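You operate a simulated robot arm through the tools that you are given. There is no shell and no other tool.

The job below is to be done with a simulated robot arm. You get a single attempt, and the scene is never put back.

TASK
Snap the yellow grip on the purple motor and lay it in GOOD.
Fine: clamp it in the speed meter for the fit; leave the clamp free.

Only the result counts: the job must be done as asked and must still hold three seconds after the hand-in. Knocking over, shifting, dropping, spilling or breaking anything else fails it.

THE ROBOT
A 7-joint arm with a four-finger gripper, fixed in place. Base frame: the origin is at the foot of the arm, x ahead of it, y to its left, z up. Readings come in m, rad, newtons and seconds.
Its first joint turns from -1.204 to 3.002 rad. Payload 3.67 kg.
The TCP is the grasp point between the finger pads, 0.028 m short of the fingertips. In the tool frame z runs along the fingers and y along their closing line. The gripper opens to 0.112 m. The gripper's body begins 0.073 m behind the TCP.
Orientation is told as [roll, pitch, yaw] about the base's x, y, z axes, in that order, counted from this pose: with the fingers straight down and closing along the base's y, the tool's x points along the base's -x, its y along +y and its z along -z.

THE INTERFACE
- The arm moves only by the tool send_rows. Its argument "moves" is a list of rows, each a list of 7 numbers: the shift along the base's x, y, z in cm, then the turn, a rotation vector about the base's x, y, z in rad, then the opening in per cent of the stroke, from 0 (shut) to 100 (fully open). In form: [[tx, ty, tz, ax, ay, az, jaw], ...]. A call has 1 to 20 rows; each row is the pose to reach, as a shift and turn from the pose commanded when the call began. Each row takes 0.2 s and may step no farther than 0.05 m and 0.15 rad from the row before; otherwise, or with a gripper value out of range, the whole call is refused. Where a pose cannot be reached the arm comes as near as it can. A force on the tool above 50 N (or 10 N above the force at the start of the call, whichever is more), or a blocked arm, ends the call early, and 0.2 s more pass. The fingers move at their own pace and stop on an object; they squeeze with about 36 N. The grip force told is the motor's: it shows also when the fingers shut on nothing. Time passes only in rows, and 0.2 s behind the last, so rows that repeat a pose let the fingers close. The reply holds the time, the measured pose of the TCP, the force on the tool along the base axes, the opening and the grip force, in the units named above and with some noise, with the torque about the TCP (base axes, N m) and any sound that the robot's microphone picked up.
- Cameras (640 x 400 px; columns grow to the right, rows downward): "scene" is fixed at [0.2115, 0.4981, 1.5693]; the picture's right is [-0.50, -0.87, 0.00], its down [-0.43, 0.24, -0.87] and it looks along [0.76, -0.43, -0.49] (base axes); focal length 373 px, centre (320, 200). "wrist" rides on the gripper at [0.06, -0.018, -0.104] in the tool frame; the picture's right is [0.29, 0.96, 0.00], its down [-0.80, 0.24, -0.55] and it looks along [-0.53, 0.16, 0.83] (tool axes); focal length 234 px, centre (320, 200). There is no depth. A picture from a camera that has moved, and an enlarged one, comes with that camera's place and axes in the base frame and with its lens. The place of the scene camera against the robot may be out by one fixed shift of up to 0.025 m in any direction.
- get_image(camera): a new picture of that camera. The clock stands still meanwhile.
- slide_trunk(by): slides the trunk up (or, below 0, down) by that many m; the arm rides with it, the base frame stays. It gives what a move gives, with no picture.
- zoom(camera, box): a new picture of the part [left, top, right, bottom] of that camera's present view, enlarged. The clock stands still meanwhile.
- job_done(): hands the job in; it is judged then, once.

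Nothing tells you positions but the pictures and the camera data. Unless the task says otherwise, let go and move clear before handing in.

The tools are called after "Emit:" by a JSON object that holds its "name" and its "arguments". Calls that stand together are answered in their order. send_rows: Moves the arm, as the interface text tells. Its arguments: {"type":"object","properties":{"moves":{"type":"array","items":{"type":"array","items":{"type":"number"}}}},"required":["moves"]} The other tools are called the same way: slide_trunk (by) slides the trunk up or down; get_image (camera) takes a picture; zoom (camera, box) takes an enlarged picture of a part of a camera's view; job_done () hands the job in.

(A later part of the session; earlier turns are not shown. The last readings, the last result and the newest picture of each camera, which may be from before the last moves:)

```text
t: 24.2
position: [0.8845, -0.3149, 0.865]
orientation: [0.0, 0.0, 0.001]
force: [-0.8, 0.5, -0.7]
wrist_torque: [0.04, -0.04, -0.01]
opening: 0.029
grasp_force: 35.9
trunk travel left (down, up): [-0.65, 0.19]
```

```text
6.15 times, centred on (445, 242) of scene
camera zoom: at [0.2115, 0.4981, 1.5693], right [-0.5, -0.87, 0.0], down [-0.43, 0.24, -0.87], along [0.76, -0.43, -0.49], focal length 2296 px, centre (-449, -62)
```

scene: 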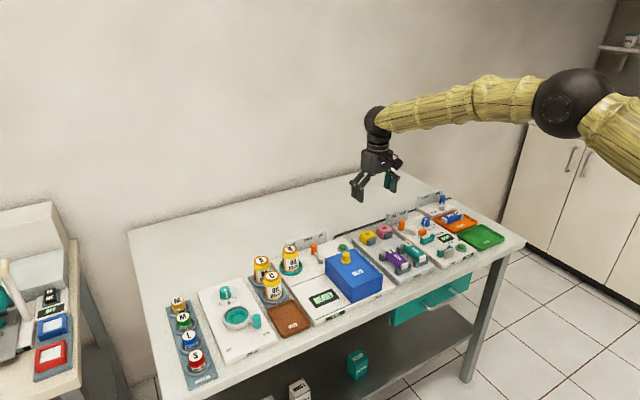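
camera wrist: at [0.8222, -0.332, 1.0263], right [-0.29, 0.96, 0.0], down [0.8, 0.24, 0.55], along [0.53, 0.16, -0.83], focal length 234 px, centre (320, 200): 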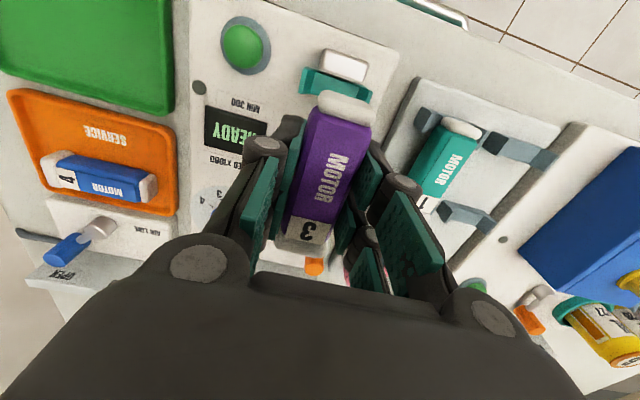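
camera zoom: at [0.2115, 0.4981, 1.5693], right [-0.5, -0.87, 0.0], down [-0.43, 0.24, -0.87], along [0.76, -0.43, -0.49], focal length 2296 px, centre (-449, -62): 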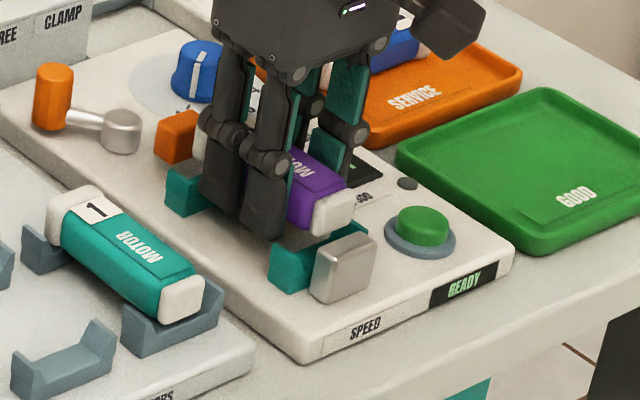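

Aligned above the cradles, near cap clear of the stop. Lowering in small steps with force monitoring.

Emit:
{"name": "send_rows", "arguments": {"moves": [[0, 0, -0.5, 0, 0, 0, 15], [0, 0, -0.9, 0, 0, 0, 15], [0, 0, -0.9, 0, 0, 0, 15]]}}

Emit:
{"name": "send_rows", "arguments": {"moves": [[0, 0, -0.2, 0, 0, 0, 15], [0, 0, -0.2, 0, 0, 0, 15]]}}

Emit:
{"name": "send_rows", "arguments": {"moves": [[0, 0, -0.2, 0, 0, 0, 15], [0, 0, -0.2, 0, 0, 0, 15]]}}

```text
t: 25.0
position: [0.8856, -0.3152, 0.8567]
orientation: [0.0, -0.001, 0.0]
force: [0.0, 0.1, -0.9]
wrist_torque: [-0.03, -0.04, 0.01]
opening: 0.0289
grasp_force: 35.7
trunk travel left (down, up): [-0.65, 0.19]
```

```text
t: 25.6
position: [0.8852, -0.3156, 0.8563]
orientation: [-0.002, 0.0, 0.0]
force: [-0.1, -0.7, -1.2]
wrist_torque: [-0.01, -0.02, 0.0]
opening: 0.0289
grasp_force: 35.6
trunk travel left (down, up): [-0.65, 0.19]
```

```text
t: 26.2
position: [0.8836, -0.3165, 0.8538]
orientation: [0.0, 0.0, 0.0]
force: [0.5, -0.6, 0.4]
wrist_torque: [0.0, -0.04, 0.0]
opening: 0.0289
grasp_force: 36.1
trunk travel left (down, up): [-0.65, 0.19]
```

No contact yet; continuing down in 1–2 mm steps.

Emit:
{"name": "send_rows", "arguments": {"moves": [[0, 0, -0.15, 0, 0, 0, 15], [0, 0, -0.15, 0, 0, 0, 15]]}}

Emit:
{"name": "send_rows", "arguments": {"moves": [[0, 0, -0.15, 0, 0, 0, 15], [0, 0, -0.15, 0, 0, 0, 15]]}}

Emit:
{"name": "zoom", "arguments": {"camera": "wrist", "box": [250, 40, 400, 260]}}

Emit:
{"name": "zoom", "arguments": {"camera": "scene", "box": [410, 210, 480, 275]}}

```text
t: 26.8
position: [0.8844, -0.315, 0.8538]
orientation: [0.0, -0.001, -0.001]
force: [-0.2, -0.2, -1.0]
wrist_torque: [-0.02, 0.01, 0.03]
opening: 0.0288
grasp_force: 35.9
trunk travel left (down, up): [-0.65, 0.19]
```

```text
t: 27.4
position: [0.8835, -0.3155, 0.8518]
orientation: [0.001, 0.001, -0.001]
force: [0.3, -0.4, 2.6]
wrist_torque: [0.0, 0.08, 0.03]
opening: 0.0288
grasp_force: 36.3
trunk travel left (down, up): [-0.65, 0.19]
```

```text
1.82 times, centred on (325, 150) of wrist
camera zoom: at [0.8243, -0.3316, 0.9562], right [-0.29, 0.96, 0.0], down [0.8, 0.24, 0.55], along [0.53, 0.16, -0.83], focal length 426 px, centre (311, 291)
```

zoom: 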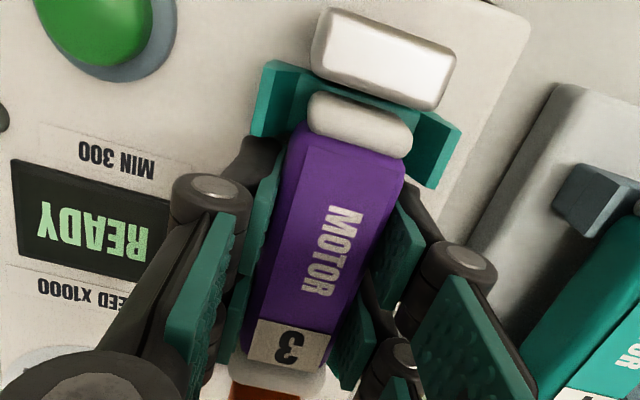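

```text
6.15 times, centred on (445, 242) of scene
camera zoom: at [0.2115, 0.4981, 1.5693], right [-0.5, -0.87, 0.0], down [-0.43, 0.24, -0.87], along [0.76, -0.43, -0.49], focal length 2296 px, centre (-449, -62)
```

zoom: 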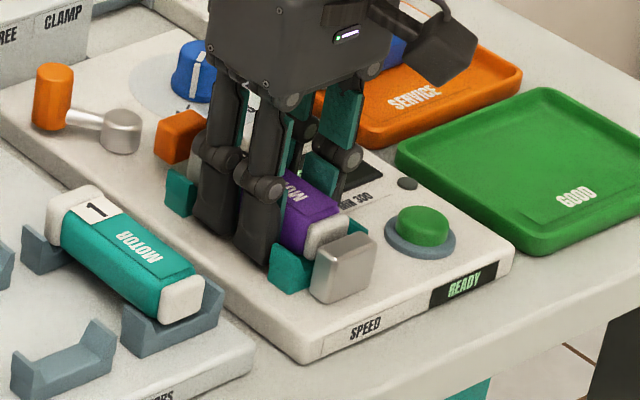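

The contact force shows the motor has reached the cradle. I'll release and rise.

Emit:
{"name": "send_rows", "arguments": {"moves": [[0, 0, -0.05, 0, 0, 0, 15], [0, 0, -0.05, 0, 0, 0, 30], [0, 0, -0.05, 0, 0, 0, 50], [0, 0, -0.05, 0, 0, 0, 50], [0, 0, 2, 0, 0, 0, 50], [0, 0, 5, 0, 0, 0, 50], [0, 0, 10, 0, 0, 0, 50], [0, 0, 10, 0, 0, 0, 100], [0, 0, 10, 0, 0, 0, 100]]}}

Emit:
{"name": "zoom", "arguments": {"camera": "wrist", "box": [250, 40, 400, 260]}}

Emit:
{"name": "zoom", "arguments": {"camera": "scene", "box": [400, 200, 480, 275]}}

```text
t: 29.4
position: [0.8841, -0.3165, 0.9486]
orientation: [0.0, 0.001, 0.0]
force: [-0.5, 0.2, 0.8]
wrist_torque: [-0.03, -0.03, 0.01]
opening: 0.1119
grasp_force: 0.1
trunk travel left (down, up): [-0.65, 0.19]
```

```text
1.82 times, centred on (325, 150) of wrist
camera zoom: at [0.8233, -0.3326, 1.0537], right [-0.29, 0.96, 0.0], down [0.8, 0.24, 0.55], along [0.53, 0.16, -0.83], focal length 426 px, centre (311, 291)
```

zoom: 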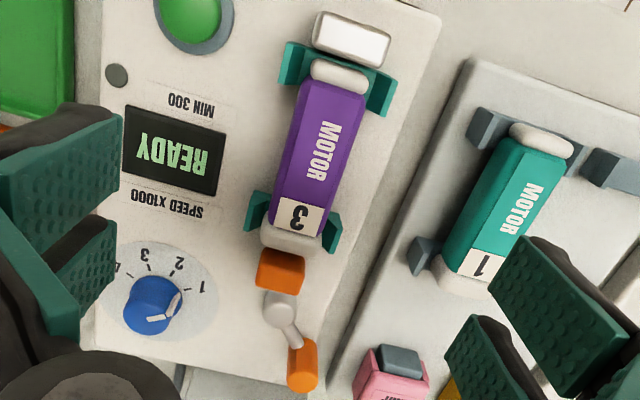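

```text
5.33 times, centred on (440, 238) of scene
camera zoom: at [0.2115, 0.4981, 1.5693], right [-0.5, -0.87, 0.0], down [-0.43, 0.24, -0.87], along [0.76, -0.43, -0.49], focal length 1990 px, centre (-320, 0)
```

zoom: 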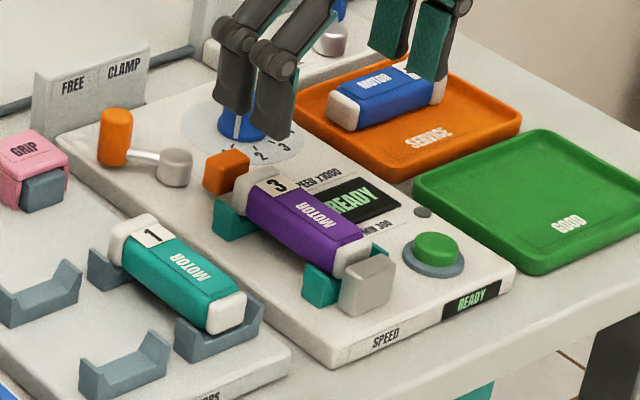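

The motor sits squarely in the meter seat. Next is the clamp lever: I'll hover above its handle (about (1.017,-0.281)) to test reach and view it.

Emit:
{"name": "send_rows", "arguments": {"moves": [[3, 0, 1, 0, 0, 0, 45], [7, 1.5, 1, 0, 0, 0, 45], [10, 2.5, 1, 0, 0, 0, 45], [13.3, 3.4, 1, 0, 0, 0, 45], [13.3, 3.4, 1, 0, 0, 0, 45], [13.3, 3.4, 1, 0, 0, 0, 45], [13.3, 3.4, 1, 0, 0, 0, 45]]}}

Emit:
{"name": "get_image", "arguments": {"camera": "wrist"}}

Emit:
{"name": "zoom", "arguments": {"camera": "wrist", "box": [260, 40, 380, 240]}}

Emit:
{"name": "get_image", "arguments": {"camera": "scene"}}

```text
t: 31.0
position: [1.0178, -0.28, 0.9606]
orientation: [0.0, 0.0, 0.001]
force: [0.2, -0.4, 0.5]
wrist_torque: [0.02, -0.01, 0.0]
opening: 0.0503
grasp_force: 0.0
trunk travel left (down, up): [-0.65, 0.19]
```

```text
taken
camera wrist: at [0.9572, -0.2965, 1.065], right [-0.29, 0.96, 0.0], down [0.8, 0.24, 0.55], along [0.53, 0.16, -0.83], focal length 234 px, centre (320, 200)
```

wrist: 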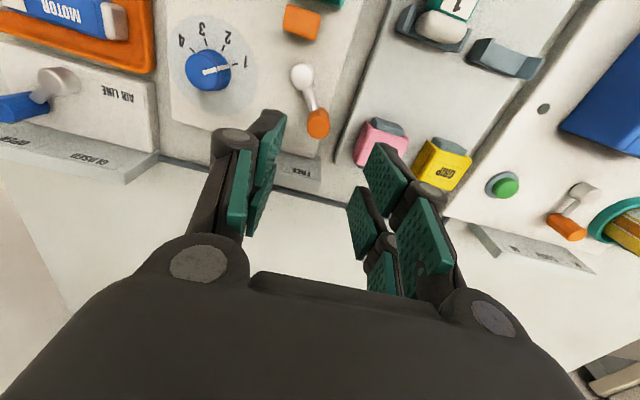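

```text
2.00 times, centred on (320, 140) of wrist
camera zoom: at [0.9572, -0.2965, 1.065], right [-0.29, 0.96, 0.0], down [0.8, 0.24, 0.55], along [0.53, 0.16, -0.83], focal length 468 px, centre (320, 320)
```

zoom: 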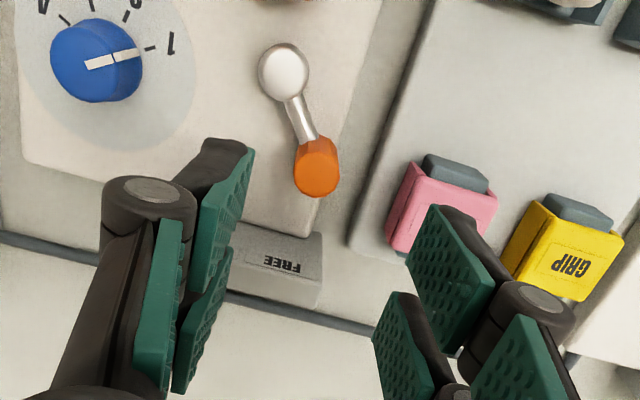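

```text
taken
```

scene: 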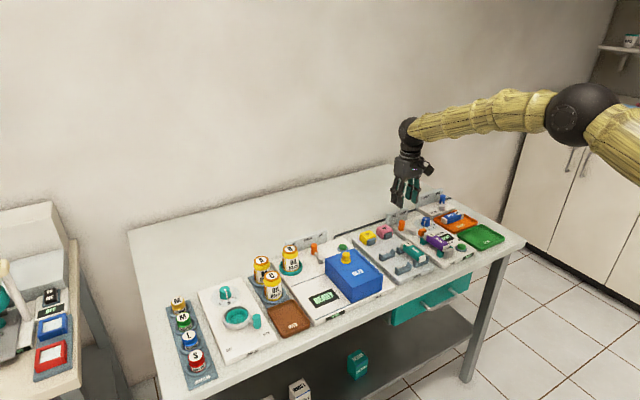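

The handle is directly below the open fingers with room from the pink grip. I'll descend astride it.

Emit:
{"name": "send_rows", "arguments": {"moves": [[0.1, -0.1, -3, 0, 0, 0, 40], [0.1, -0.1, -6, 0, 0, 0, 40], [0.1, -0.1, -8, 0, 0, 0, 40], [0.1, -0.1, -8, 0, 0, 0, 40], [0.1, -0.1, -8, 0, 0, 0, 40]]}}

Emit:
{"name": "zoom", "arguments": {"camera": "wrist", "box": [220, 40, 420, 240]}}

Emit:
{"name": "zoom", "arguments": {"camera": "scene", "box": [360, 190, 440, 260]}}

```text
t: 32.2
position: [1.0202, -0.2803, 0.881]
orientation: [0.0, 0.0, 0.0]
force: [0.4, -1.6, 0.7]
wrist_torque: [-0.03, 0.01, 0.0]
opening: 0.0449
grasp_force: 0.1
trunk travel left (down, up): [-0.65, 0.19]
```

```text
2.00 times, centred on (320, 140) of wrist
camera zoom: at [0.9589, -0.2973, 0.985], right [-0.29, 0.96, 0.0], down [0.8, 0.24, 0.55], along [0.53, 0.16, -0.83], focal length 468 px, centre (320, 320)
```

zoom: 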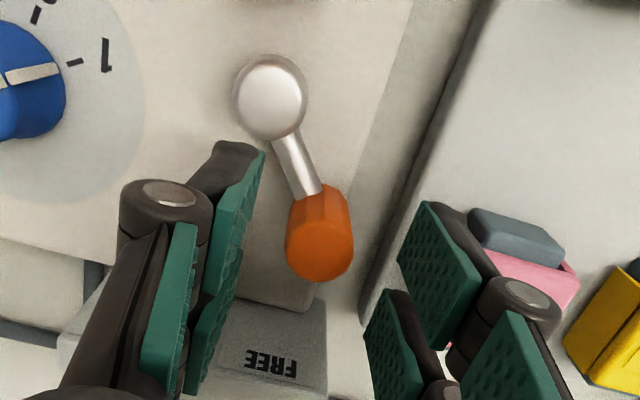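

```text
5.71 times, centred on (400, 225) of scene
camera zoom: at [0.2115, 0.4981, 1.5693], right [-0.5, -0.87, 0.0], down [-0.43, 0.24, -0.87], along [0.76, -0.43, -0.49], focal length 2132 px, centre (-137, 57)
```

zoom: 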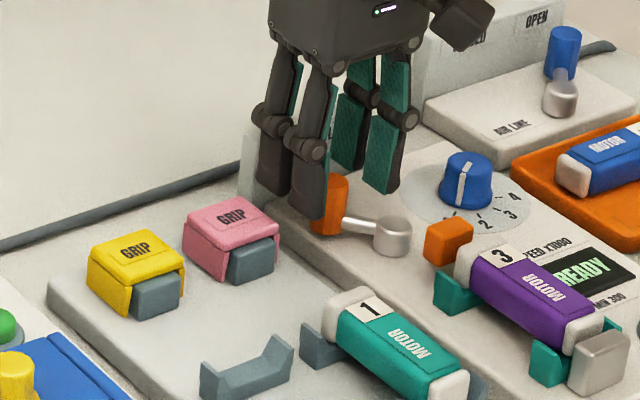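

Clear of the sign and the pink grip. Going down the last 2 cm.

Emit:
{"name": "send_rows", "arguments": {"moves": [[0, 0, -1, 0, 0, 0, 40], [0, 0, -1.8, 0, 0, 0, 40], [0, 0, -1.8, 0, 0, 0, 40]]}}

Emit:
{"name": "zoom", "arguments": {"camera": "wrist", "box": [220, 40, 420, 240]}}

Emit:
{"name": "zoom", "arguments": {"camera": "scene", "box": [360, 190, 440, 260]}}

```text
t: 33.0
position: [1.02, -0.2834, 0.8648]
orientation: [-0.001, -0.004, 0.0]
force: [2.9, -1.1, 12.2]
wrist_torque: [-0.35, 0.25, 0.09]
opening: 0.0471
grasp_force: 2.1
trunk travel left (down, up): [-0.65, 0.19]
```

```text
2.00 times, centred on (320, 140) of wrist
camera zoom: at [0.9585, -0.299, 0.9695], right [-0.29, 0.96, 0.0], down [0.8, 0.24, 0.56], along [0.53, 0.16, -0.83], focal length 468 px, centre (320, 320)
```

zoom: 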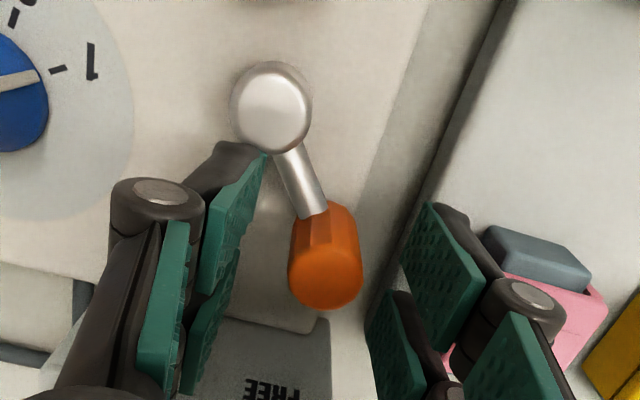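

```text
5.71 times, centred on (400, 225) of scene
camera zoom: at [0.2115, 0.4981, 1.5693], right [-0.5, -0.87, 0.0], down [-0.43, 0.24, -0.87], along [0.76, -0.43, -0.49], focal length 2132 px, centre (-137, 57)
```

zoom: 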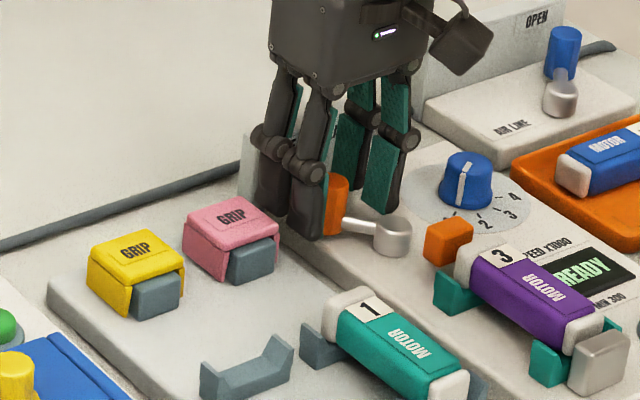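

Something touched with 12 N: the torque indicates the finger's inner fork leg landed on the lever hub, so the fingers are effectively forked (legs about ±0.02 m in x). I'll back up immediately and reposition so only the outer leg pair straddles the handle, higher than the hub.

Emit:
{"name": "send_rows", "arguments": {"moves": [[0, 0, 1, 0, 0, 0, 40], [0, 0, 2.5, 0, 0, 0, 40], [-1.7, 0, 2.5, 0, 0, 0, 40], [-1.7, 0, 2.5, 0, 0, 0, 34], [-1.7, 0, 2.5, 0, 0, 0, 34]]}}

Emit:
{"name": "zoom", "arguments": {"camera": "wrist", "box": [220, 40, 420, 240]}}

Emit:
{"name": "zoom", "arguments": {"camera": "scene", "box": [380, 190, 440, 250]}}

```text
t: 34.2
position: [1.0011, -0.2839, 0.8889]
orientation: [0.001, 0.001, -0.001]
force: [-0.3, 0.2, 0.1]
wrist_torque: [0.01, -0.01, -0.03]
opening: 0.0382
grasp_force: 0.0
trunk travel left (down, up): [-0.65, 0.19]
```

```text
2.00 times, centred on (320, 140) of wrist
camera zoom: at [0.9416, -0.2995, 0.9929], right [-0.29, 0.96, 0.0], down [0.8, 0.24, 0.55], along [0.53, 0.16, -0.83], focal length 468 px, centre (320, 320)
```

zoom: 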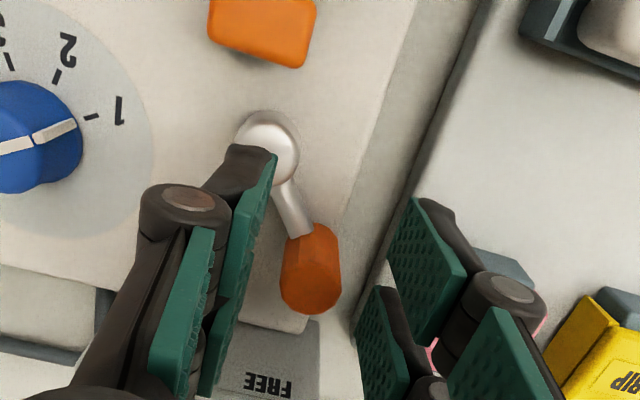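

```text
6.67 times, centred on (410, 220) of scene
camera zoom: at [0.2115, 0.4981, 1.5693], right [-0.5, -0.87, 0.0], down [-0.43, 0.24, -0.87], along [0.76, -0.43, -0.49], focal length 2488 px, centre (-280, 67)
```

zoom: 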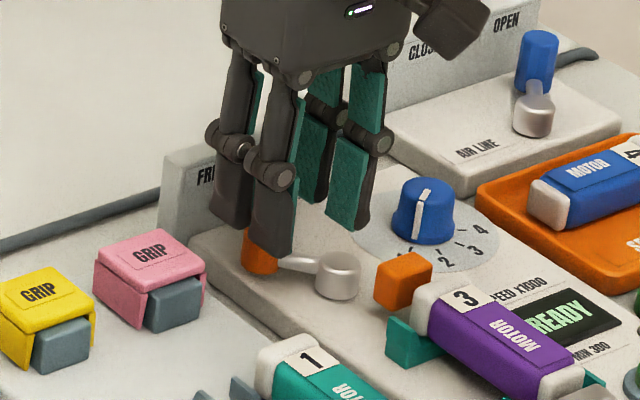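

The lever hasn't moved. I'll descend now with the outer legs astride the handle, keeping tips above the hub (TCP z≈0.871).

Emit:
{"name": "send_rows", "arguments": {"moves": [[0.1, 0.3, 0, 0, 0, 0, 34], [0.1, 0.3, -1, 0, 0, 0, 34], [0.1, 0.3, -1.8, 0, 0, 0, 34], [0.1, 0.3, -1.8, 0, 0, 0, 34]]}}

Emit:
{"name": "zoom", "arguments": {"camera": "scene", "box": [380, 190, 440, 250]}}

Emit:
{"name": "zoom", "arguments": {"camera": "wrist", "box": [220, 40, 420, 240]}}

```text
t: 35.2
position: [1.004, -0.2796, 0.8701]
orientation: [0.001, 0.0, 0.002]
force: [-1.0, 0.4, 1.0]
wrist_torque: [0.01, 0.0, 0.01]
opening: 0.0382
grasp_force: 0.0
trunk travel left (down, up): [-0.65, 0.19]
```

```text
6.67 times, centred on (410, 220) of scene
camera zoom: at [0.2115, 0.4981, 1.5693], right [-0.5, -0.87, 0.0], down [-0.43, 0.24, -0.87], along [0.76, -0.43, -0.49], focal length 2488 px, centre (-280, 67)
```

zoom: 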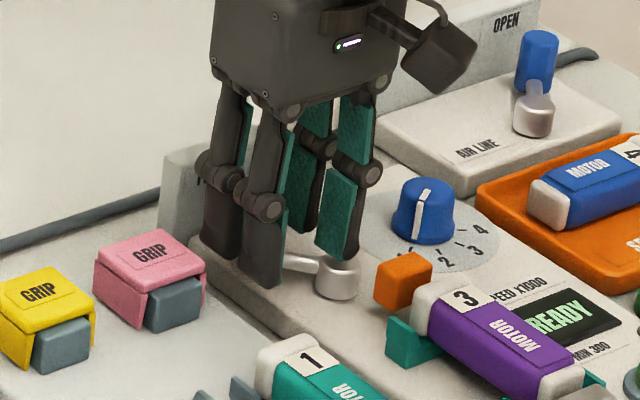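

```text
2.00 times, centred on (320, 140) of wrist
camera zoom: at [0.9429, -0.2963, 0.9749], right [-0.29, 0.96, 0.0], down [0.8, 0.24, 0.55], along [0.53, 0.16, -0.83], focal length 468 px, centre (320, 320)
```

zoom: 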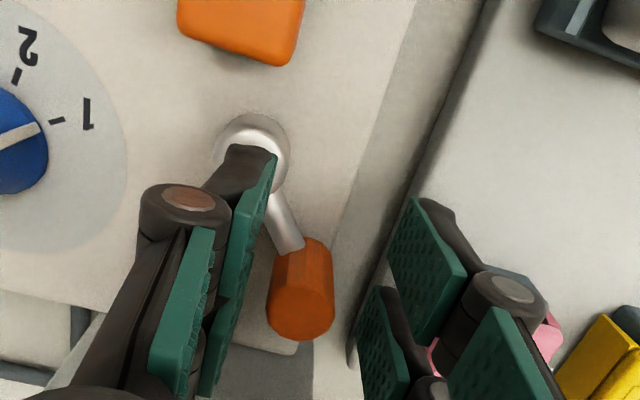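

No contact and the legs are astride. I'll narrow the jaws slightly and sweep the handle in −y toward CLAMP.

Emit:
{"name": "send_rows", "arguments": {"moves": [[0, 0, 0, 0, 0, 0, 26], [0, 0, 0, 0, 0, 0, 26], [0.1, -1, 0, 0, 0, 0, 26], [0.3, -2, 0, 0, 0, 0, 26], [0.4, -3, 0, 0, 0, 0, 26], [0.2, -4, 0, 0, 0, 0, 26], [0, -4.8, 0, 0, 0, 0, 26], [0, -4.8, 0, 0, 0, 0, 26]]}}

Emit:
{"name": "zoom", "arguments": {"camera": "scene", "box": [380, 190, 440, 250]}}

Emit:
{"name": "zoom", "arguments": {"camera": "wrist", "box": [220, 40, 420, 240]}}

```text
t: 37.0
position: [1.0027, -0.3277, 0.8697]
orientation: [0.001, 0.0, -0.001]
force: [-0.2, 0.7, -0.1]
wrist_torque: [0.0, -0.01, 0.0]
opening: 0.0292
grasp_force: 0.1
trunk travel left (down, up): [-0.65, 0.19]
```

```text
6.67 times, centred on (410, 220) of scene
camera zoom: at [0.2115, 0.4981, 1.5693], right [-0.5, -0.87, 0.0], down [-0.43, 0.24, -0.87], along [0.76, -0.43, -0.49], focal length 2488 px, centre (-280, 67)
```

zoom: 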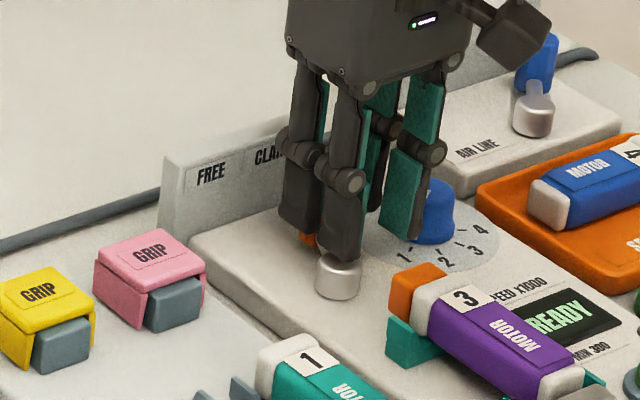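

```text
2.00 times, centred on (320, 140) of wrist
camera zoom: at [0.942, -0.3438, 0.9742], right [-0.29, 0.96, 0.0], down [0.8, 0.24, 0.55], along [0.53, 0.16, -0.83], focal length 468 px, centre (320, 320)
```

zoom: 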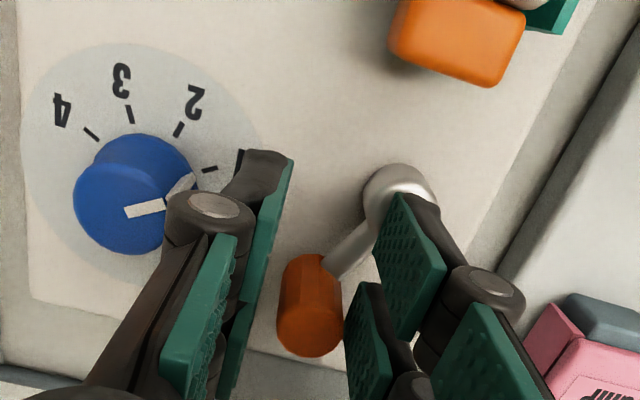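

The pad has moved toward the motor; the handle is about −23° past centre. I'll push a bit more, watching force and the knob clearance.

Emit:
{"name": "send_rows", "arguments": {"moves": [[0, -0.3, 0, 0, 0, 0, 24], [0, -0.5, 0, 0, 0, 0, 24], [0, -0.5, 0, 0, 0, 0, 24]]}}

Emit:
{"name": "zoom", "arguments": {"camera": "scene", "box": [380, 190, 440, 250]}}

Emit:
{"name": "zoom", "arguments": {"camera": "wrist", "box": [220, 40, 420, 240]}}

```text
t: 37.8
position: [1.0033, -0.3324, 0.869]
orientation: [-0.001, -0.002, 0.002]
force: [-0.5, 5.4, 0.8]
wrist_torque: [0.13, 0.06, 0.09]
opening: 0.0293
grasp_force: 2.0
trunk travel left (down, up): [-0.65, 0.19]
```

```text
6.67 times, centred on (410, 220) of scene
camera zoom: at [0.2115, 0.4981, 1.5693], right [-0.5, -0.87, 0.0], down [-0.43, 0.24, -0.87], along [0.76, -0.43, -0.49], focal length 2488 px, centre (-280, 67)
```

zoom: 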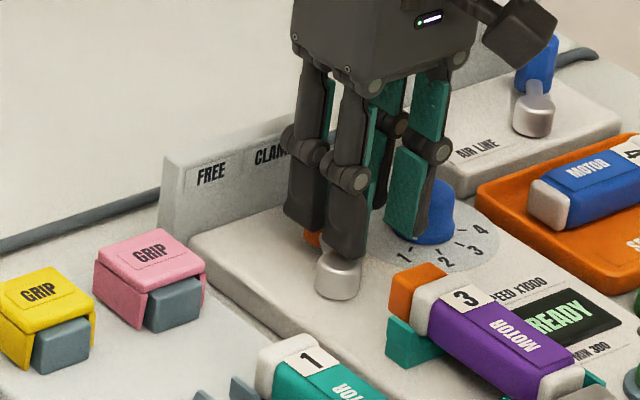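

```text
2.00 times, centred on (320, 140) of wrist
camera zoom: at [0.9423, -0.3478, 0.9743], right [-0.29, 0.96, 0.0], down [0.8, 0.24, 0.55], along [0.53, 0.16, -0.83], focal length 468 px, centre (320, 320)
```

zoom: 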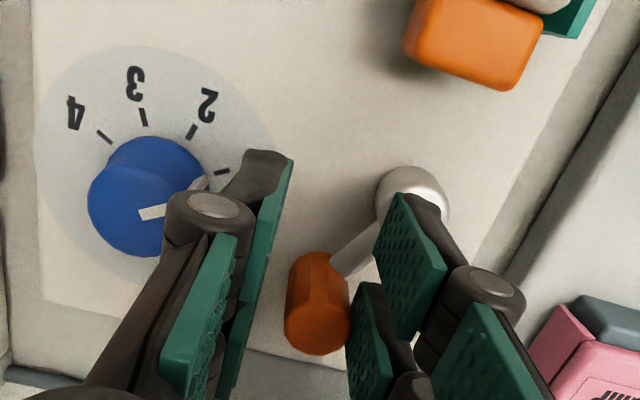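

There's 5 N resistance now; I'll push in small steps to see if it is the end stop.

Emit:
{"name": "send_rows", "arguments": {"moves": [[0, -0.2, 0, 0, 0, 0, 24], [0, -0.2, 0, 0, 0, 0, 24]]}}

Emit:
{"name": "send_rows", "arguments": {"moves": [[0, -0.2, 0, 0, 0, 0, 24], [0, -0.2, 0, 0, 0, 0, 24]]}}

Emit:
{"name": "zoom", "arguments": {"camera": "wrist", "box": [220, 40, 420, 240]}}

```text
t: 38.4
position: [1.0016, -0.3325, 0.8696]
orientation: [0.0, 0.0, 0.002]
force: [-2.8, 9.7, -0.5]
wrist_torque: [0.19, 0.12, 0.2]
opening: 0.0316
grasp_force: 4.3
trunk travel left (down, up): [-0.65, 0.19]
```

```text
t: 39.0
position: [1.003, -0.3351, 0.8694]
orientation: [0.0, -0.001, 0.002]
force: [-4.5, 14.4, -3.2]
wrist_torque: [0.29, 0.17, 0.31]
opening: 0.0342
grasp_force: 7.0
trunk travel left (down, up): [-0.65, 0.19]
```

```text
2.00 times, centred on (320, 140) of wrist
camera zoom: at [0.9424, -0.3511, 0.9743], right [-0.29, 0.96, 0.0], down [0.8, 0.24, 0.55], along [0.53, 0.16, -0.83], focal length 468 px, centre (320, 320)
```

zoom: 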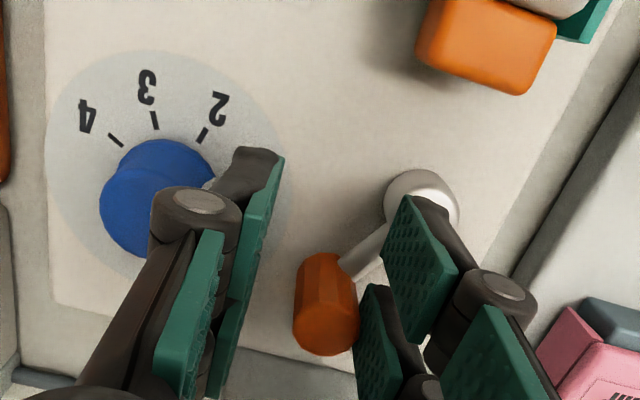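

The handle no longer moves while the fingers start to yield, so it's at the stop. I'll back off, lift clear, and inspect the clamp.

Emit:
{"name": "send_rows", "arguments": {"moves": [[0, 0.4, 0, 0, 0, 0, 27], [0, 0.6, 0, 0, 0, 0, 27], [0, 0.6, 2, 0, 0, 0, 27], [0, 0.6, 5, 0, 0, 0, 40], [-4, 0.6, 8, 0, 0, 0, 60], [-8, 0.6, 8, 0, 0, 0, 100], [-12, 0.6, 8, 0, 0, 0, 100], [-12, 0.6, 8, 0, 0, 0, 100]]}}

Emit:
{"name": "zoom", "arguments": {"camera": "scene", "box": [390, 190, 480, 275]}}

Emit:
{"name": "zoom", "arguments": {"camera": "wrist", "box": [240, 30, 400, 240]}}

```text
t: 40.8
position: [0.8844, -0.3298, 0.9473]
orientation: [-0.001, 0.003, 0.0]
force: [-0.6, 0.0, -0.9]
wrist_torque: [-0.03, 0.04, 0.01]
opening: 0.1119
grasp_force: 0.1
trunk travel left (down, up): [-0.65, 0.19]
```

```text
4.71 times, centred on (435, 232) of scene
camera zoom: at [0.2115, 0.4981, 1.5693], right [-0.5, -0.87, 0.0], down [-0.43, 0.24, -0.87], along [0.76, -0.43, -0.49], focal length 1756 px, centre (-221, 47)
```

zoom: 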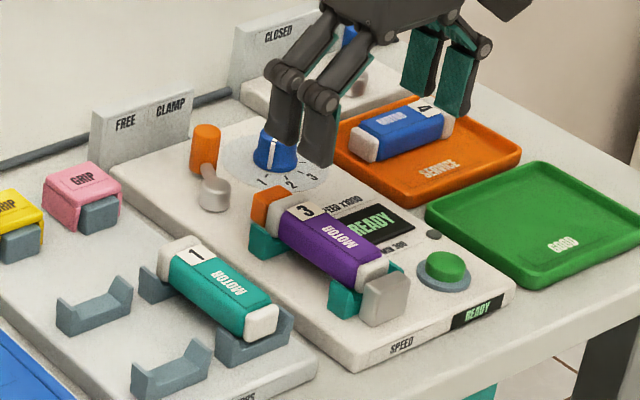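

```text
1.90 times, centred on (320, 135) of wrist
camera zoom: at [0.8235, -0.3467, 1.0516], right [-0.29, 0.96, 0.0], down [0.8, 0.24, 0.55], along [0.53, 0.16, -0.83], focal length 446 px, centre (320, 324)
```

zoom: 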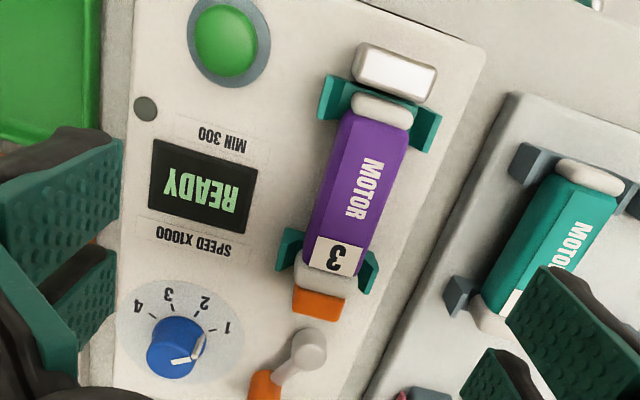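

The clamp pad presses on the motor's end and the lever stays at CLAMP. Next I'll hover over the yellow grip to localise it precisely.

Emit:
{"name": "send_rows", "arguments": {"moves": [[3, 4, 1, 0, 0, 0, 100], [5, 8, 1, 0, 0, 0, 100], [7, 12, 1, 0, 0, 0, 100], [9, 16, 1, 0, 0, 0, 100], [11, 18.7, 1, 0, 0, 0, 100], [12, 18.7, 1, 0, 0, 0, 100], [12, 18.7, 1, 0, 0, 0, 100], [12, 18.7, 1, 0, 0, 0, 100]]}}

Emit:
{"name": "send_rows", "arguments": {"moves": [[0, 0, 0, 0, 0, 0, 100]]}}

Emit:
{"name": "zoom", "arguments": {"camera": "wrist", "box": [270, 60, 370, 180]}}

Emit:
{"name": "zoom", "arguments": {"camera": "wrist", "box": [220, 40, 420, 240]}}

```text
refused: row 1 steps farther than a row can; nothing moved
```

```text
t: 41.2
position: [0.8832, -0.3297, 0.9479]
orientation: [0.001, 0.0, 0.0]
force: [0.3, -0.1, 0.1]
wrist_torque: [-0.02, 0.0, 0.01]
opening: 0.1121
grasp_force: 0.1
trunk travel left (down, up): [-0.65, 0.19]
```

```text
3.33 times, centred on (320, 120) of wrist
camera zoom: at [0.8229, -0.3465, 1.0529], right [-0.29, 0.96, 0.0], down [0.8, 0.24, 0.55], along [0.53, 0.16, -0.83], focal length 781 px, centre (320, 467)
```

zoom: 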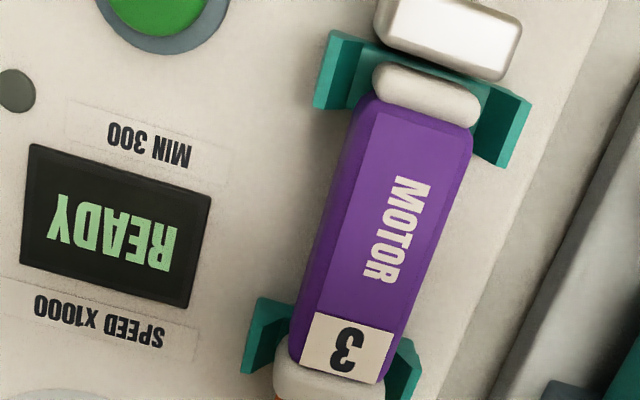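

```text
2.00 times, centred on (320, 140) of wrist
camera zoom: at [0.8229, -0.3465, 1.0529], right [-0.29, 0.96, 0.0], down [0.8, 0.24, 0.55], along [0.53, 0.16, -0.83], focal length 468 px, centre (320, 320)
```

zoom: 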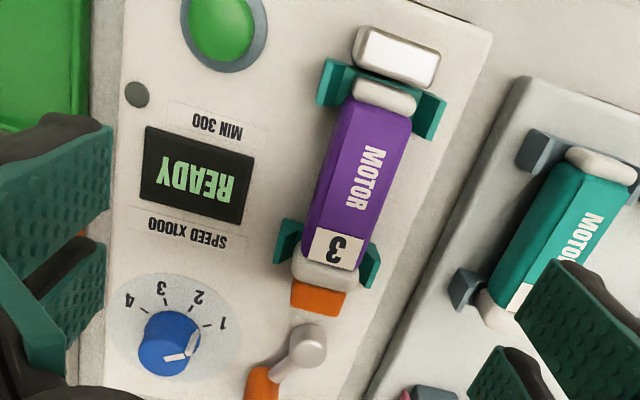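

The motor is measured at centre (0.882,-0.3145). Now moving over the grip with smaller steps.

Emit:
{"name": "send_rows", "arguments": {"moves": [[2, 3, 1, 0, 0, 0, 100], [4, 6.5, 1, 0, 0, 0, 100], [6, 10, 1, 0, 0, 0, 100], [8, 13.5, 1, 0, 0, 0, 100], [10, 17, 1, 0, 0, 0, 100], [12, 18.7, 1, 0, 0, 0, 100], [12, 18.7, 1, 0, 0, 0, 100], [12, 18.7, 1, 0, 0, 0, 100]]}}

Emit:
{"name": "send_rows", "arguments": {"moves": [[0, 0, 0, 0, 0, 0, 100]]}}

Emit:
{"name": "zoom", "arguments": {"camera": "wrist", "box": [270, 60, 370, 180]}}

Emit:
{"name": "zoom", "arguments": {"camera": "wrist", "box": [220, 40, 420, 240]}}

```text
t: 43.0
position: [1.0032, -0.1436, 0.9581]
orientation: [0.001, 0.0, 0.002]
force: [-1.2, -0.2, 1.1]
wrist_torque: [0.0, -0.02, 0.0]
opening: 0.112
grasp_force: 0.0
trunk travel left (down, up): [-0.65, 0.19]
```

```text
t: 43.4
position: [1.0031, -0.1445, 0.9602]
orientation: [0.001, -0.001, -0.001]
force: [0.1, 0.5, 0.1]
wrist_torque: [0.03, 0.03, -0.02]
opening: 0.112
grasp_force: 0.1
trunk travel left (down, up): [-0.65, 0.19]
```

```text
3.33 times, centred on (320, 120) of wrist
camera zoom: at [0.9432, -0.1607, 1.0638], right [-0.29, 0.96, 0.0], down [0.8, 0.24, 0.55], along [0.53, 0.16, -0.83], focal length 781 px, centre (320, 467)
```

zoom: 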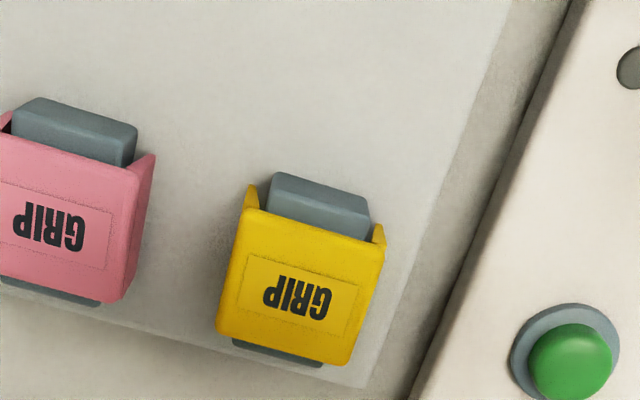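

```text
2.00 times, centred on (320, 140) of wrist
camera zoom: at [0.9432, -0.1607, 1.0638], right [-0.29, 0.96, 0.0], down [0.8, 0.24, 0.55], along [0.53, 0.16, -0.83], focal length 468 px, centre (320, 320)
```

zoom: 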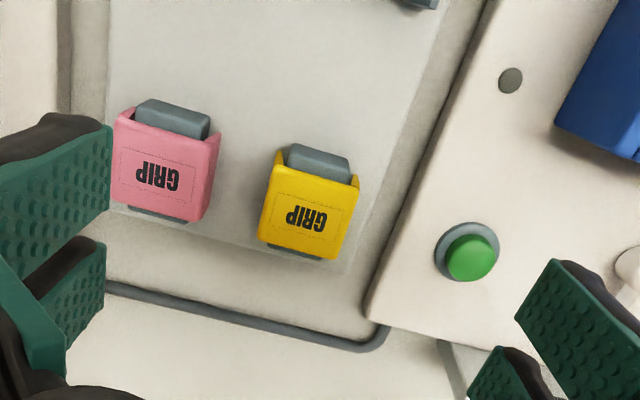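

The grip's top is at z≈0.850, centred (1.023,-0.144), about 0.038 × 0.041 m. I'll centre on it and descend with the jaws narrowed to stay clear of the pink grip.

Emit:
{"name": "send_rows", "arguments": {"moves": [[2, 0, 0, 0, 0, 0, 48], [2, 0, 0, 0, 0, 0, 48], [2, 0, -4, 0, 0, 0, 48], [2, 0, -7, 0, 0, 0, 48], [2, 0, -7, 0, 0, 0, 48], [2, 0, -7, 0, 0, 0, 48]]}}

Emit:
{"name": "zoom", "arguments": {"camera": "wrist", "box": [220, 40, 420, 240]}}

Emit:
{"name": "zoom", "arguments": {"camera": "scene", "box": [340, 190, 420, 260]}}

```text
t: 44.8
position: [1.0228, -0.1422, 0.8898]
orientation: [-0.001, 0.001, -0.001]
force: [-0.3, 0.3, 0.3]
wrist_torque: [-0.01, 0.0, -0.03]
opening: 0.0539
grasp_force: 0.2
trunk travel left (down, up): [-0.65, 0.19]
```

```text
2.00 times, centred on (320, 140) of wrist
camera zoom: at [0.9621, -0.1587, 0.9952], right [-0.29, 0.96, 0.0], down [0.8, 0.24, 0.55], along [0.53, 0.16, -0.83], focal length 468 px, centre (320, 320)
```

zoom: 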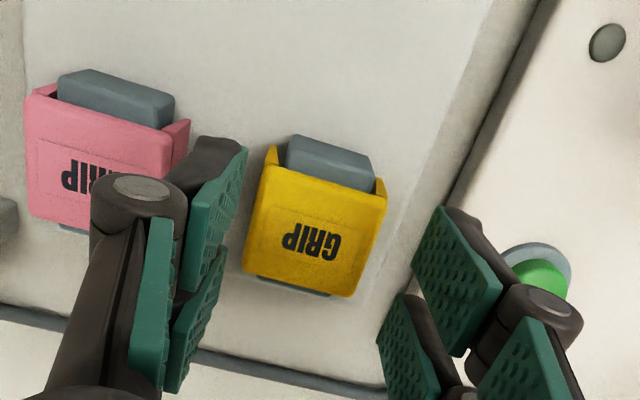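

```text
5.71 times, centred on (380, 225) of scene
camera zoom: at [0.2115, 0.4981, 1.5693], right [-0.5, -0.87, 0.0], down [-0.43, 0.24, -0.87], along [0.76, -0.43, -0.49], focal length 2132 px, centre (-23, 57)
```

zoom: 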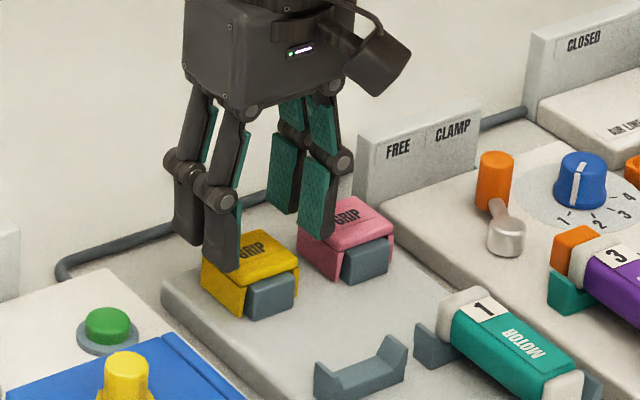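

Nearly centred; I'll nudge −2 mm in y and descend to grasp height, watching force.

Emit:
{"name": "send_rows", "arguments": {"moves": [[0, -0.2, 0, 0, 0, 0, 48], [0, -0.2, -2, 0, 0, 0, 48], [0, -0.2, -3.2, 0, 0, 0, 48], [0, -0.2, -3.2, 0, 0, 0, 48]]}}

Emit:
{"name": "send_rows", "arguments": {"moves": [[0, 0, -0.5, 0, 0, 0, 48], [0, 0, -0.9, 0, 0, 0, 48], [0, 0, -0.9, 0, 0, 0, 48]]}}

Emit:
{"name": "zoom", "arguments": {"camera": "wrist", "box": [220, 40, 420, 240]}}

Emit:
{"name": "zoom", "arguments": {"camera": "scene", "box": [340, 190, 420, 260]}}

```text
t: 45.8
position: [1.0233, -0.1446, 0.8577]
orientation: [0.001, -0.001, -0.001]
force: [0.1, -0.4, -0.5]
wrist_torque: [0.02, -0.01, 0.02]
opening: 0.054
grasp_force: 0.0
trunk travel left (down, up): [-0.65, 0.19]
```

```text
t: 46.6
position: [1.0227, -0.1444, 0.8492]
orientation: [0.0, 0.001, 0.0]
force: [-0.4, 0.2, -0.4]
wrist_torque: [-0.05, 0.0, 0.01]
opening: 0.0534
grasp_force: 0.0
trunk travel left (down, up): [-0.65, 0.19]
```

```text
2.00 times, centred on (320, 140) of wrist
camera zoom: at [0.9627, -0.1613, 0.9541], right [-0.29, 0.96, 0.0], down [0.8, 0.24, 0.55], along [0.53, 0.16, -0.83], focal length 468 px, centre (320, 320)
```

zoom: 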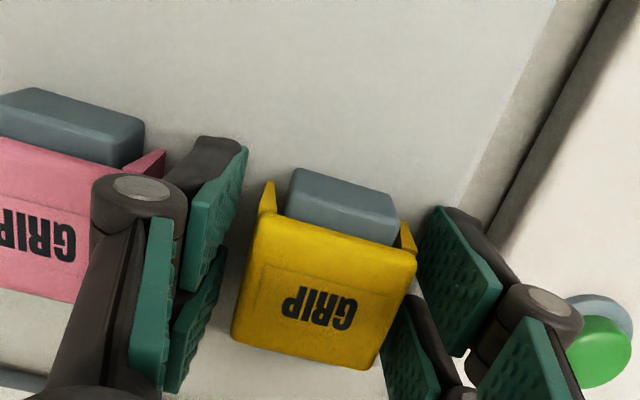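

```text
5.71 times, centred on (380, 225) of scene
camera zoom: at [0.2115, 0.4981, 1.5693], right [-0.5, -0.87, 0.0], down [-0.43, 0.24, -0.87], along [0.76, -0.43, -0.49], focal length 2132 px, centre (-23, 57)
```

zoom: 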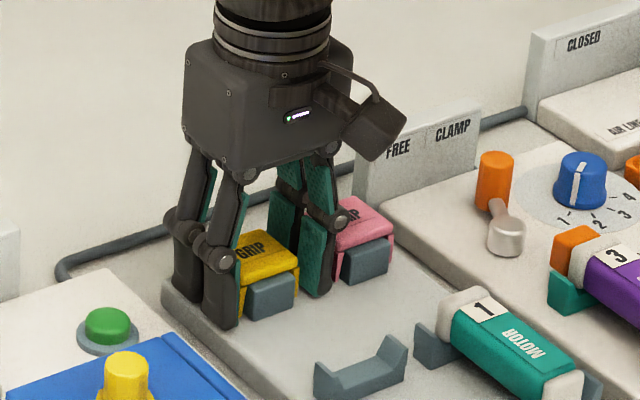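

The fingers bracket the yellow grip cleanly. Closing now, then a small lift.

Emit:
{"name": "send_rows", "arguments": {"moves": [[0, 0, 0, 0, 0, 0, 40], [0, 0, 0, 0, 0, 0, 30], [0, 0, 0, 0, 0, 0, 25], [0, 0, 0, 0, 0, 0, 25], [0, 0, 0, 0, 0, 0, 25]]}}

Emit:
{"name": "send_rows", "arguments": {"moves": [[0, 0, 1, 0, 0, 0, 25], [0, 0, 2, 0, 0, 0, 25], [0, 0, 4, 0, 0, 0, 25], [0, 0, 7, 0, 0, 0, 25], [0, 0, 7, 0, 0, 0, 25]]}}

Emit:
{"name": "zoom", "arguments": {"camera": "wrist", "box": [220, 40, 420, 240]}}

Emit:
{"name": "zoom", "arguments": {"camera": "scene", "box": [340, 180, 420, 260]}}

```text
t: 47.8
position: [1.0225, -0.1453, 0.8499]
orientation: [0.0, -0.001, 0.001]
force: [0.4, 0.6, 0.1]
wrist_torque: [0.0, -0.01, 0.01]
opening: 0.041
grasp_force: 36.1
trunk travel left (down, up): [-0.65, 0.19]
```

```text
t: 49.0
position: [1.0243, -0.1453, 0.9185]
orientation: [-0.001, 0.002, -0.001]
force: [-0.3, 0.1, 0.8]
wrist_torque: [-0.02, 0.03, -0.02]
opening: 0.0407
grasp_force: 35.9
trunk travel left (down, up): [-0.65, 0.19]
```

```text
2.00 times, centred on (320, 140) of wrist
camera zoom: at [0.963, -0.1616, 1.0233], right [-0.29, 0.96, 0.0], down [0.8, 0.24, 0.55], along [0.53, 0.16, -0.83], focal length 468 px, centre (320, 320)
```

zoom: 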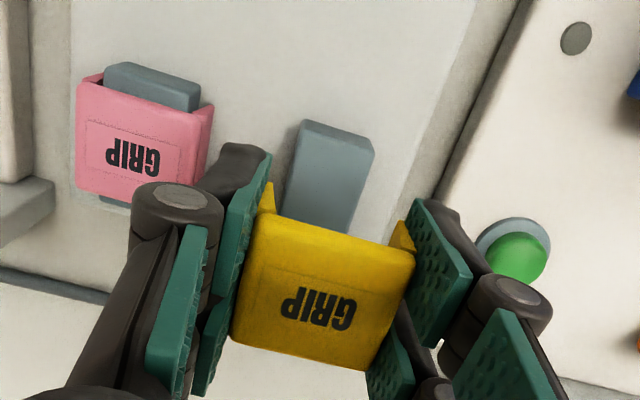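

```text
5.00 times, centred on (380, 220) of scene
camera zoom: at [0.2115, 0.4981, 1.5693], right [-0.5, -0.87, 0.0], down [-0.43, 0.24, -0.87], along [0.76, -0.43, -0.49], focal length 1866 px, centre (20, 100)
```

zoom: 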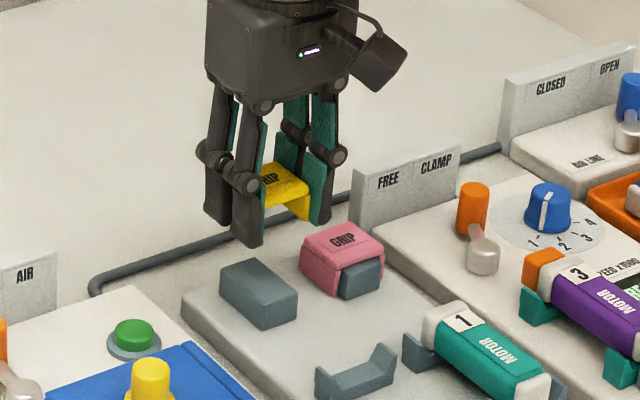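

The yellow grip is held. I'll carry it over the clamped motor, target about (0.8825,-0.315).

Emit:
{"name": "send_rows", "arguments": {"moves": [[-2.3, -2.8, 1, 0, 0, 0, 25], [-4.7, -5.7, 1, 0, 0, 0, 25], [-7, -8.5, 1, 0, 0, 0, 25], [-9.4, -11.3, 1, 0, 0, 0, 25], [-11.7, -14.2, 1, 0, 0, 0, 25], [-14.1, -17, 1, 0, 0, 0, 25], [-14.1, -17, 1, 0, 0, 0, 25], [-14.1, -17, 1, 0, 0, 0, 25], [-14.1, -17, 1, 0, 0, 0, 25]]}}

Emit:
{"name": "send_rows", "arguments": {"moves": [[0, 0, 0, 0, 0, 0, 25]]}}

Emit:
{"name": "zoom", "arguments": {"camera": "wrist", "box": [220, 20, 420, 240]}}

Emit:
{"name": "zoom", "arguments": {"camera": "scene", "box": [400, 190, 480, 270]}}

```text
t: 51.0
position: [0.8832, -0.3157, 0.9279]
orientation: [-0.001, 0.001, 0.001]
force: [0.1, 0.0, -0.2]
wrist_torque: [-0.01, -0.01, -0.03]
opening: 0.0408
grasp_force: 36.1
trunk travel left (down, up): [-0.65, 0.19]
```

```text
t: 51.4
position: [0.8825, -0.3166, 0.9271]
orientation: [-0.001, 0.001, 0.0]
force: [-0.1, 0.4, -1.0]
wrist_torque: [0.0, -0.01, 0.0]
opening: 0.0409
grasp_force: 36.3
trunk travel left (down, up): [-0.65, 0.19]
```

```text
1.82 times, centred on (320, 130) of wrist
camera zoom: at [0.822, -0.3327, 1.0323], right [-0.29, 0.96, 0.0], down [0.8, 0.24, 0.55], along [0.53, 0.16, -0.83], focal length 426 px, centre (320, 327)
```

zoom: 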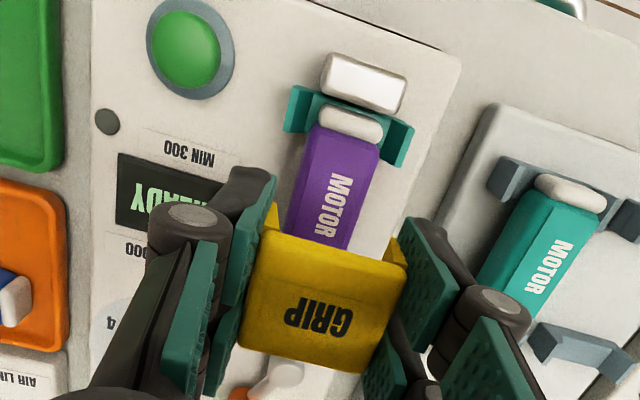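

```text
5.00 times, centred on (440, 230) of scene
camera zoom: at [0.2115, 0.4981, 1.5693], right [-0.5, -0.87, 0.0], down [-0.43, 0.24, -0.87], along [0.76, -0.43, -0.49], focal length 1866 px, centre (-280, 50)
```

zoom: 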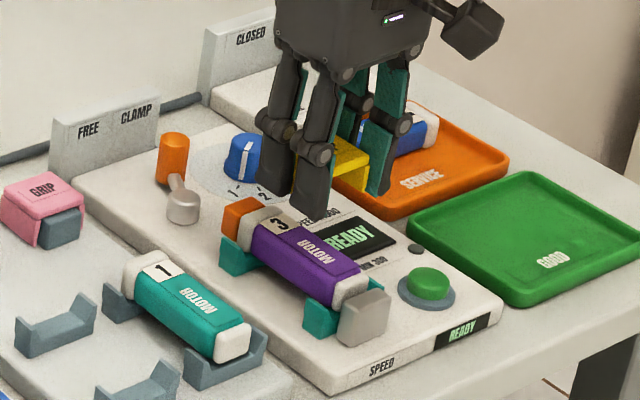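

Aligned above the motor. Lowering toward contact, then proceeding in small force-monitored steps.

Emit:
{"name": "send_rows", "arguments": {"moves": [[0, 0.1, -1.5, 0, 0, 0, 25], [0, 0.1, -2.8, 0, 0, 0, 25], [0, 0.1, -2.8, 0, 0, 0, 25], [0, 0.1, -2.8, 0, 0, 0, 25]]}}

Emit:
{"name": "zoom", "arguments": {"camera": "wrist", "box": [220, 20, 420, 240]}}

Emit:
{"name": "zoom", "arguments": {"camera": "scene", "box": [410, 210, 470, 265]}}

```text
t: 52.4
position: [0.8832, -0.3147, 0.9008]
orientation: [0.0, 0.001, 0.0]
force: [-0.2, 0.5, -0.8]
wrist_torque: [-0.05, 0.02, 0.0]
opening: 0.041
grasp_force: 35.7
trunk travel left (down, up): [-0.65, 0.19]
```

```text
1.82 times, centred on (320, 130) of wrist
camera zoom: at [0.8221, -0.331, 1.0054], right [-0.29, 0.96, 0.0], down [0.8, 0.24, 0.55], along [0.53, 0.16, -0.83], focal length 426 px, centre (320, 327)
```

zoom: 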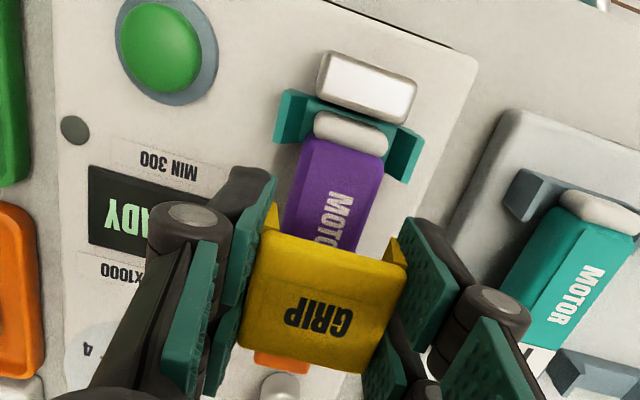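

```text
7.27 times, centred on (440, 238) of scene
camera zoom: at [0.2115, 0.4981, 1.5693], right [-0.5, -0.87, 0.0], down [-0.43, 0.24, -0.87], along [0.76, -0.43, -0.49], focal length 2714 px, centre (-553, -73)
```

zoom: 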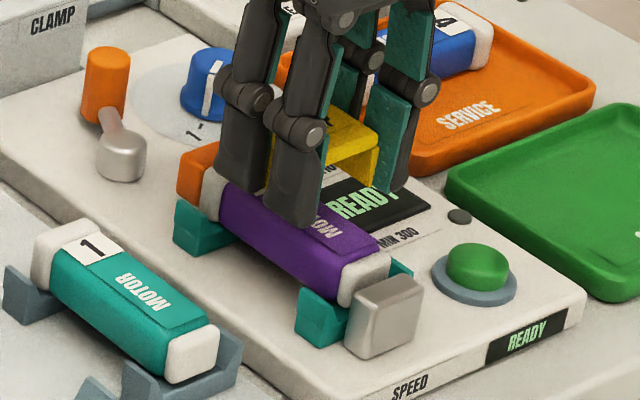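

The clip's prongs straddle the motor evenly. Descending in 3 mm increments.

Emit:
{"name": "send_rows", "arguments": {"moves": [[0, 0.05, -0.5, 0, 0, 0, 25], [0, 0.05, -0.9, 0, 0, 0, 25], [0, 0.05, -0.9, 0, 0, 0, 25]]}}

Emit:
{"name": "send_rows", "arguments": {"moves": [[0, 0, -0.3, 0, 0, 0, 25], [0, 0, -0.3, 0, 0, 0, 25]]}}

Emit:
{"name": "send_rows", "arguments": {"moves": [[0, 0, -0.3, 0, 0, 0, 25], [0, 0, -0.3, 0, 0, 0, 25]]}}

Emit:
{"name": "zoom", "arguments": {"camera": "scene", "box": [410, 210, 470, 265]}}

Emit:
{"name": "zoom", "arguments": {"camera": "wrist", "box": [220, 20, 420, 240]}}

```text
t: 53.2
position: [0.883, -0.3137, 0.8916]
orientation: [0.001, 0.0, 0.001]
force: [-1.5, 0.1, -0.3]
wrist_torque: [0.01, -0.01, 0.0]
opening: 0.0409
grasp_force: 35.7
trunk travel left (down, up): [-0.65, 0.19]
```

```text
t: 53.8
position: [0.8821, -0.313, 0.8878]
orientation: [0.0, -0.001, 0.001]
force: [0.6, 0.2, 0.5]
wrist_torque: [0.01, -0.01, -0.01]
opening: 0.0408
grasp_force: 35.5
trunk travel left (down, up): [-0.65, 0.19]
```

```text
t: 54.4
position: [0.882, -0.314, 0.8852]
orientation: [0.0, 0.0, 0.0]
force: [0.2, 0.3, -0.5]
wrist_torque: [0.01, -0.01, -0.02]
opening: 0.0408
grasp_force: 35.8
trunk travel left (down, up): [-0.65, 0.19]
```

```text
7.27 times, centred on (440, 238) of scene
camera zoom: at [0.2115, 0.4981, 1.5693], right [-0.5, -0.87, 0.0], down [-0.43, 0.24, -0.87], along [0.76, -0.43, -0.49], focal length 2714 px, centre (-553, -73)
```

zoom: 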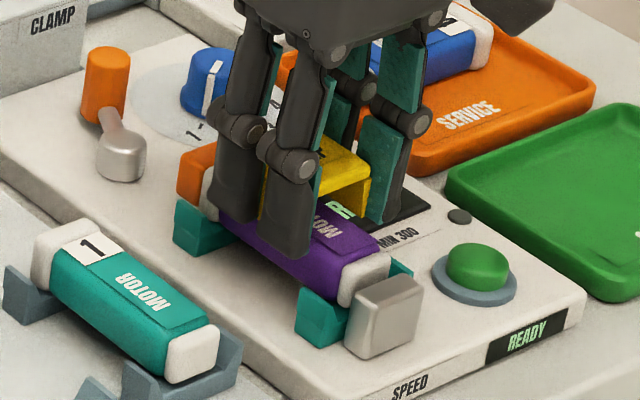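

```text
1.82 times, centred on (320, 130) of wrist
camera zoom: at [0.8217, -0.3297, 0.9899], right [-0.29, 0.96, 0.0], down [0.8, 0.24, 0.55], along [0.53, 0.16, -0.83], focal length 426 px, centre (320, 327)
```

zoom: 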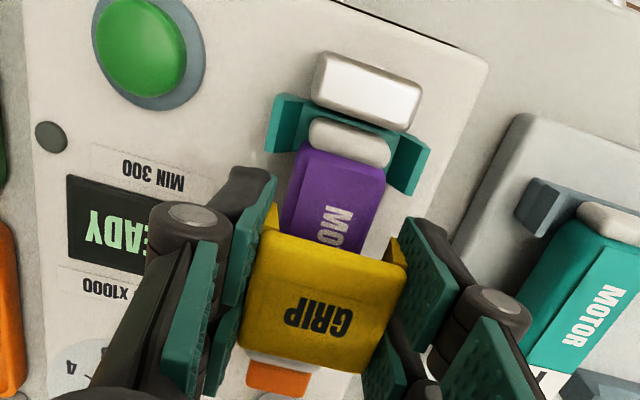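

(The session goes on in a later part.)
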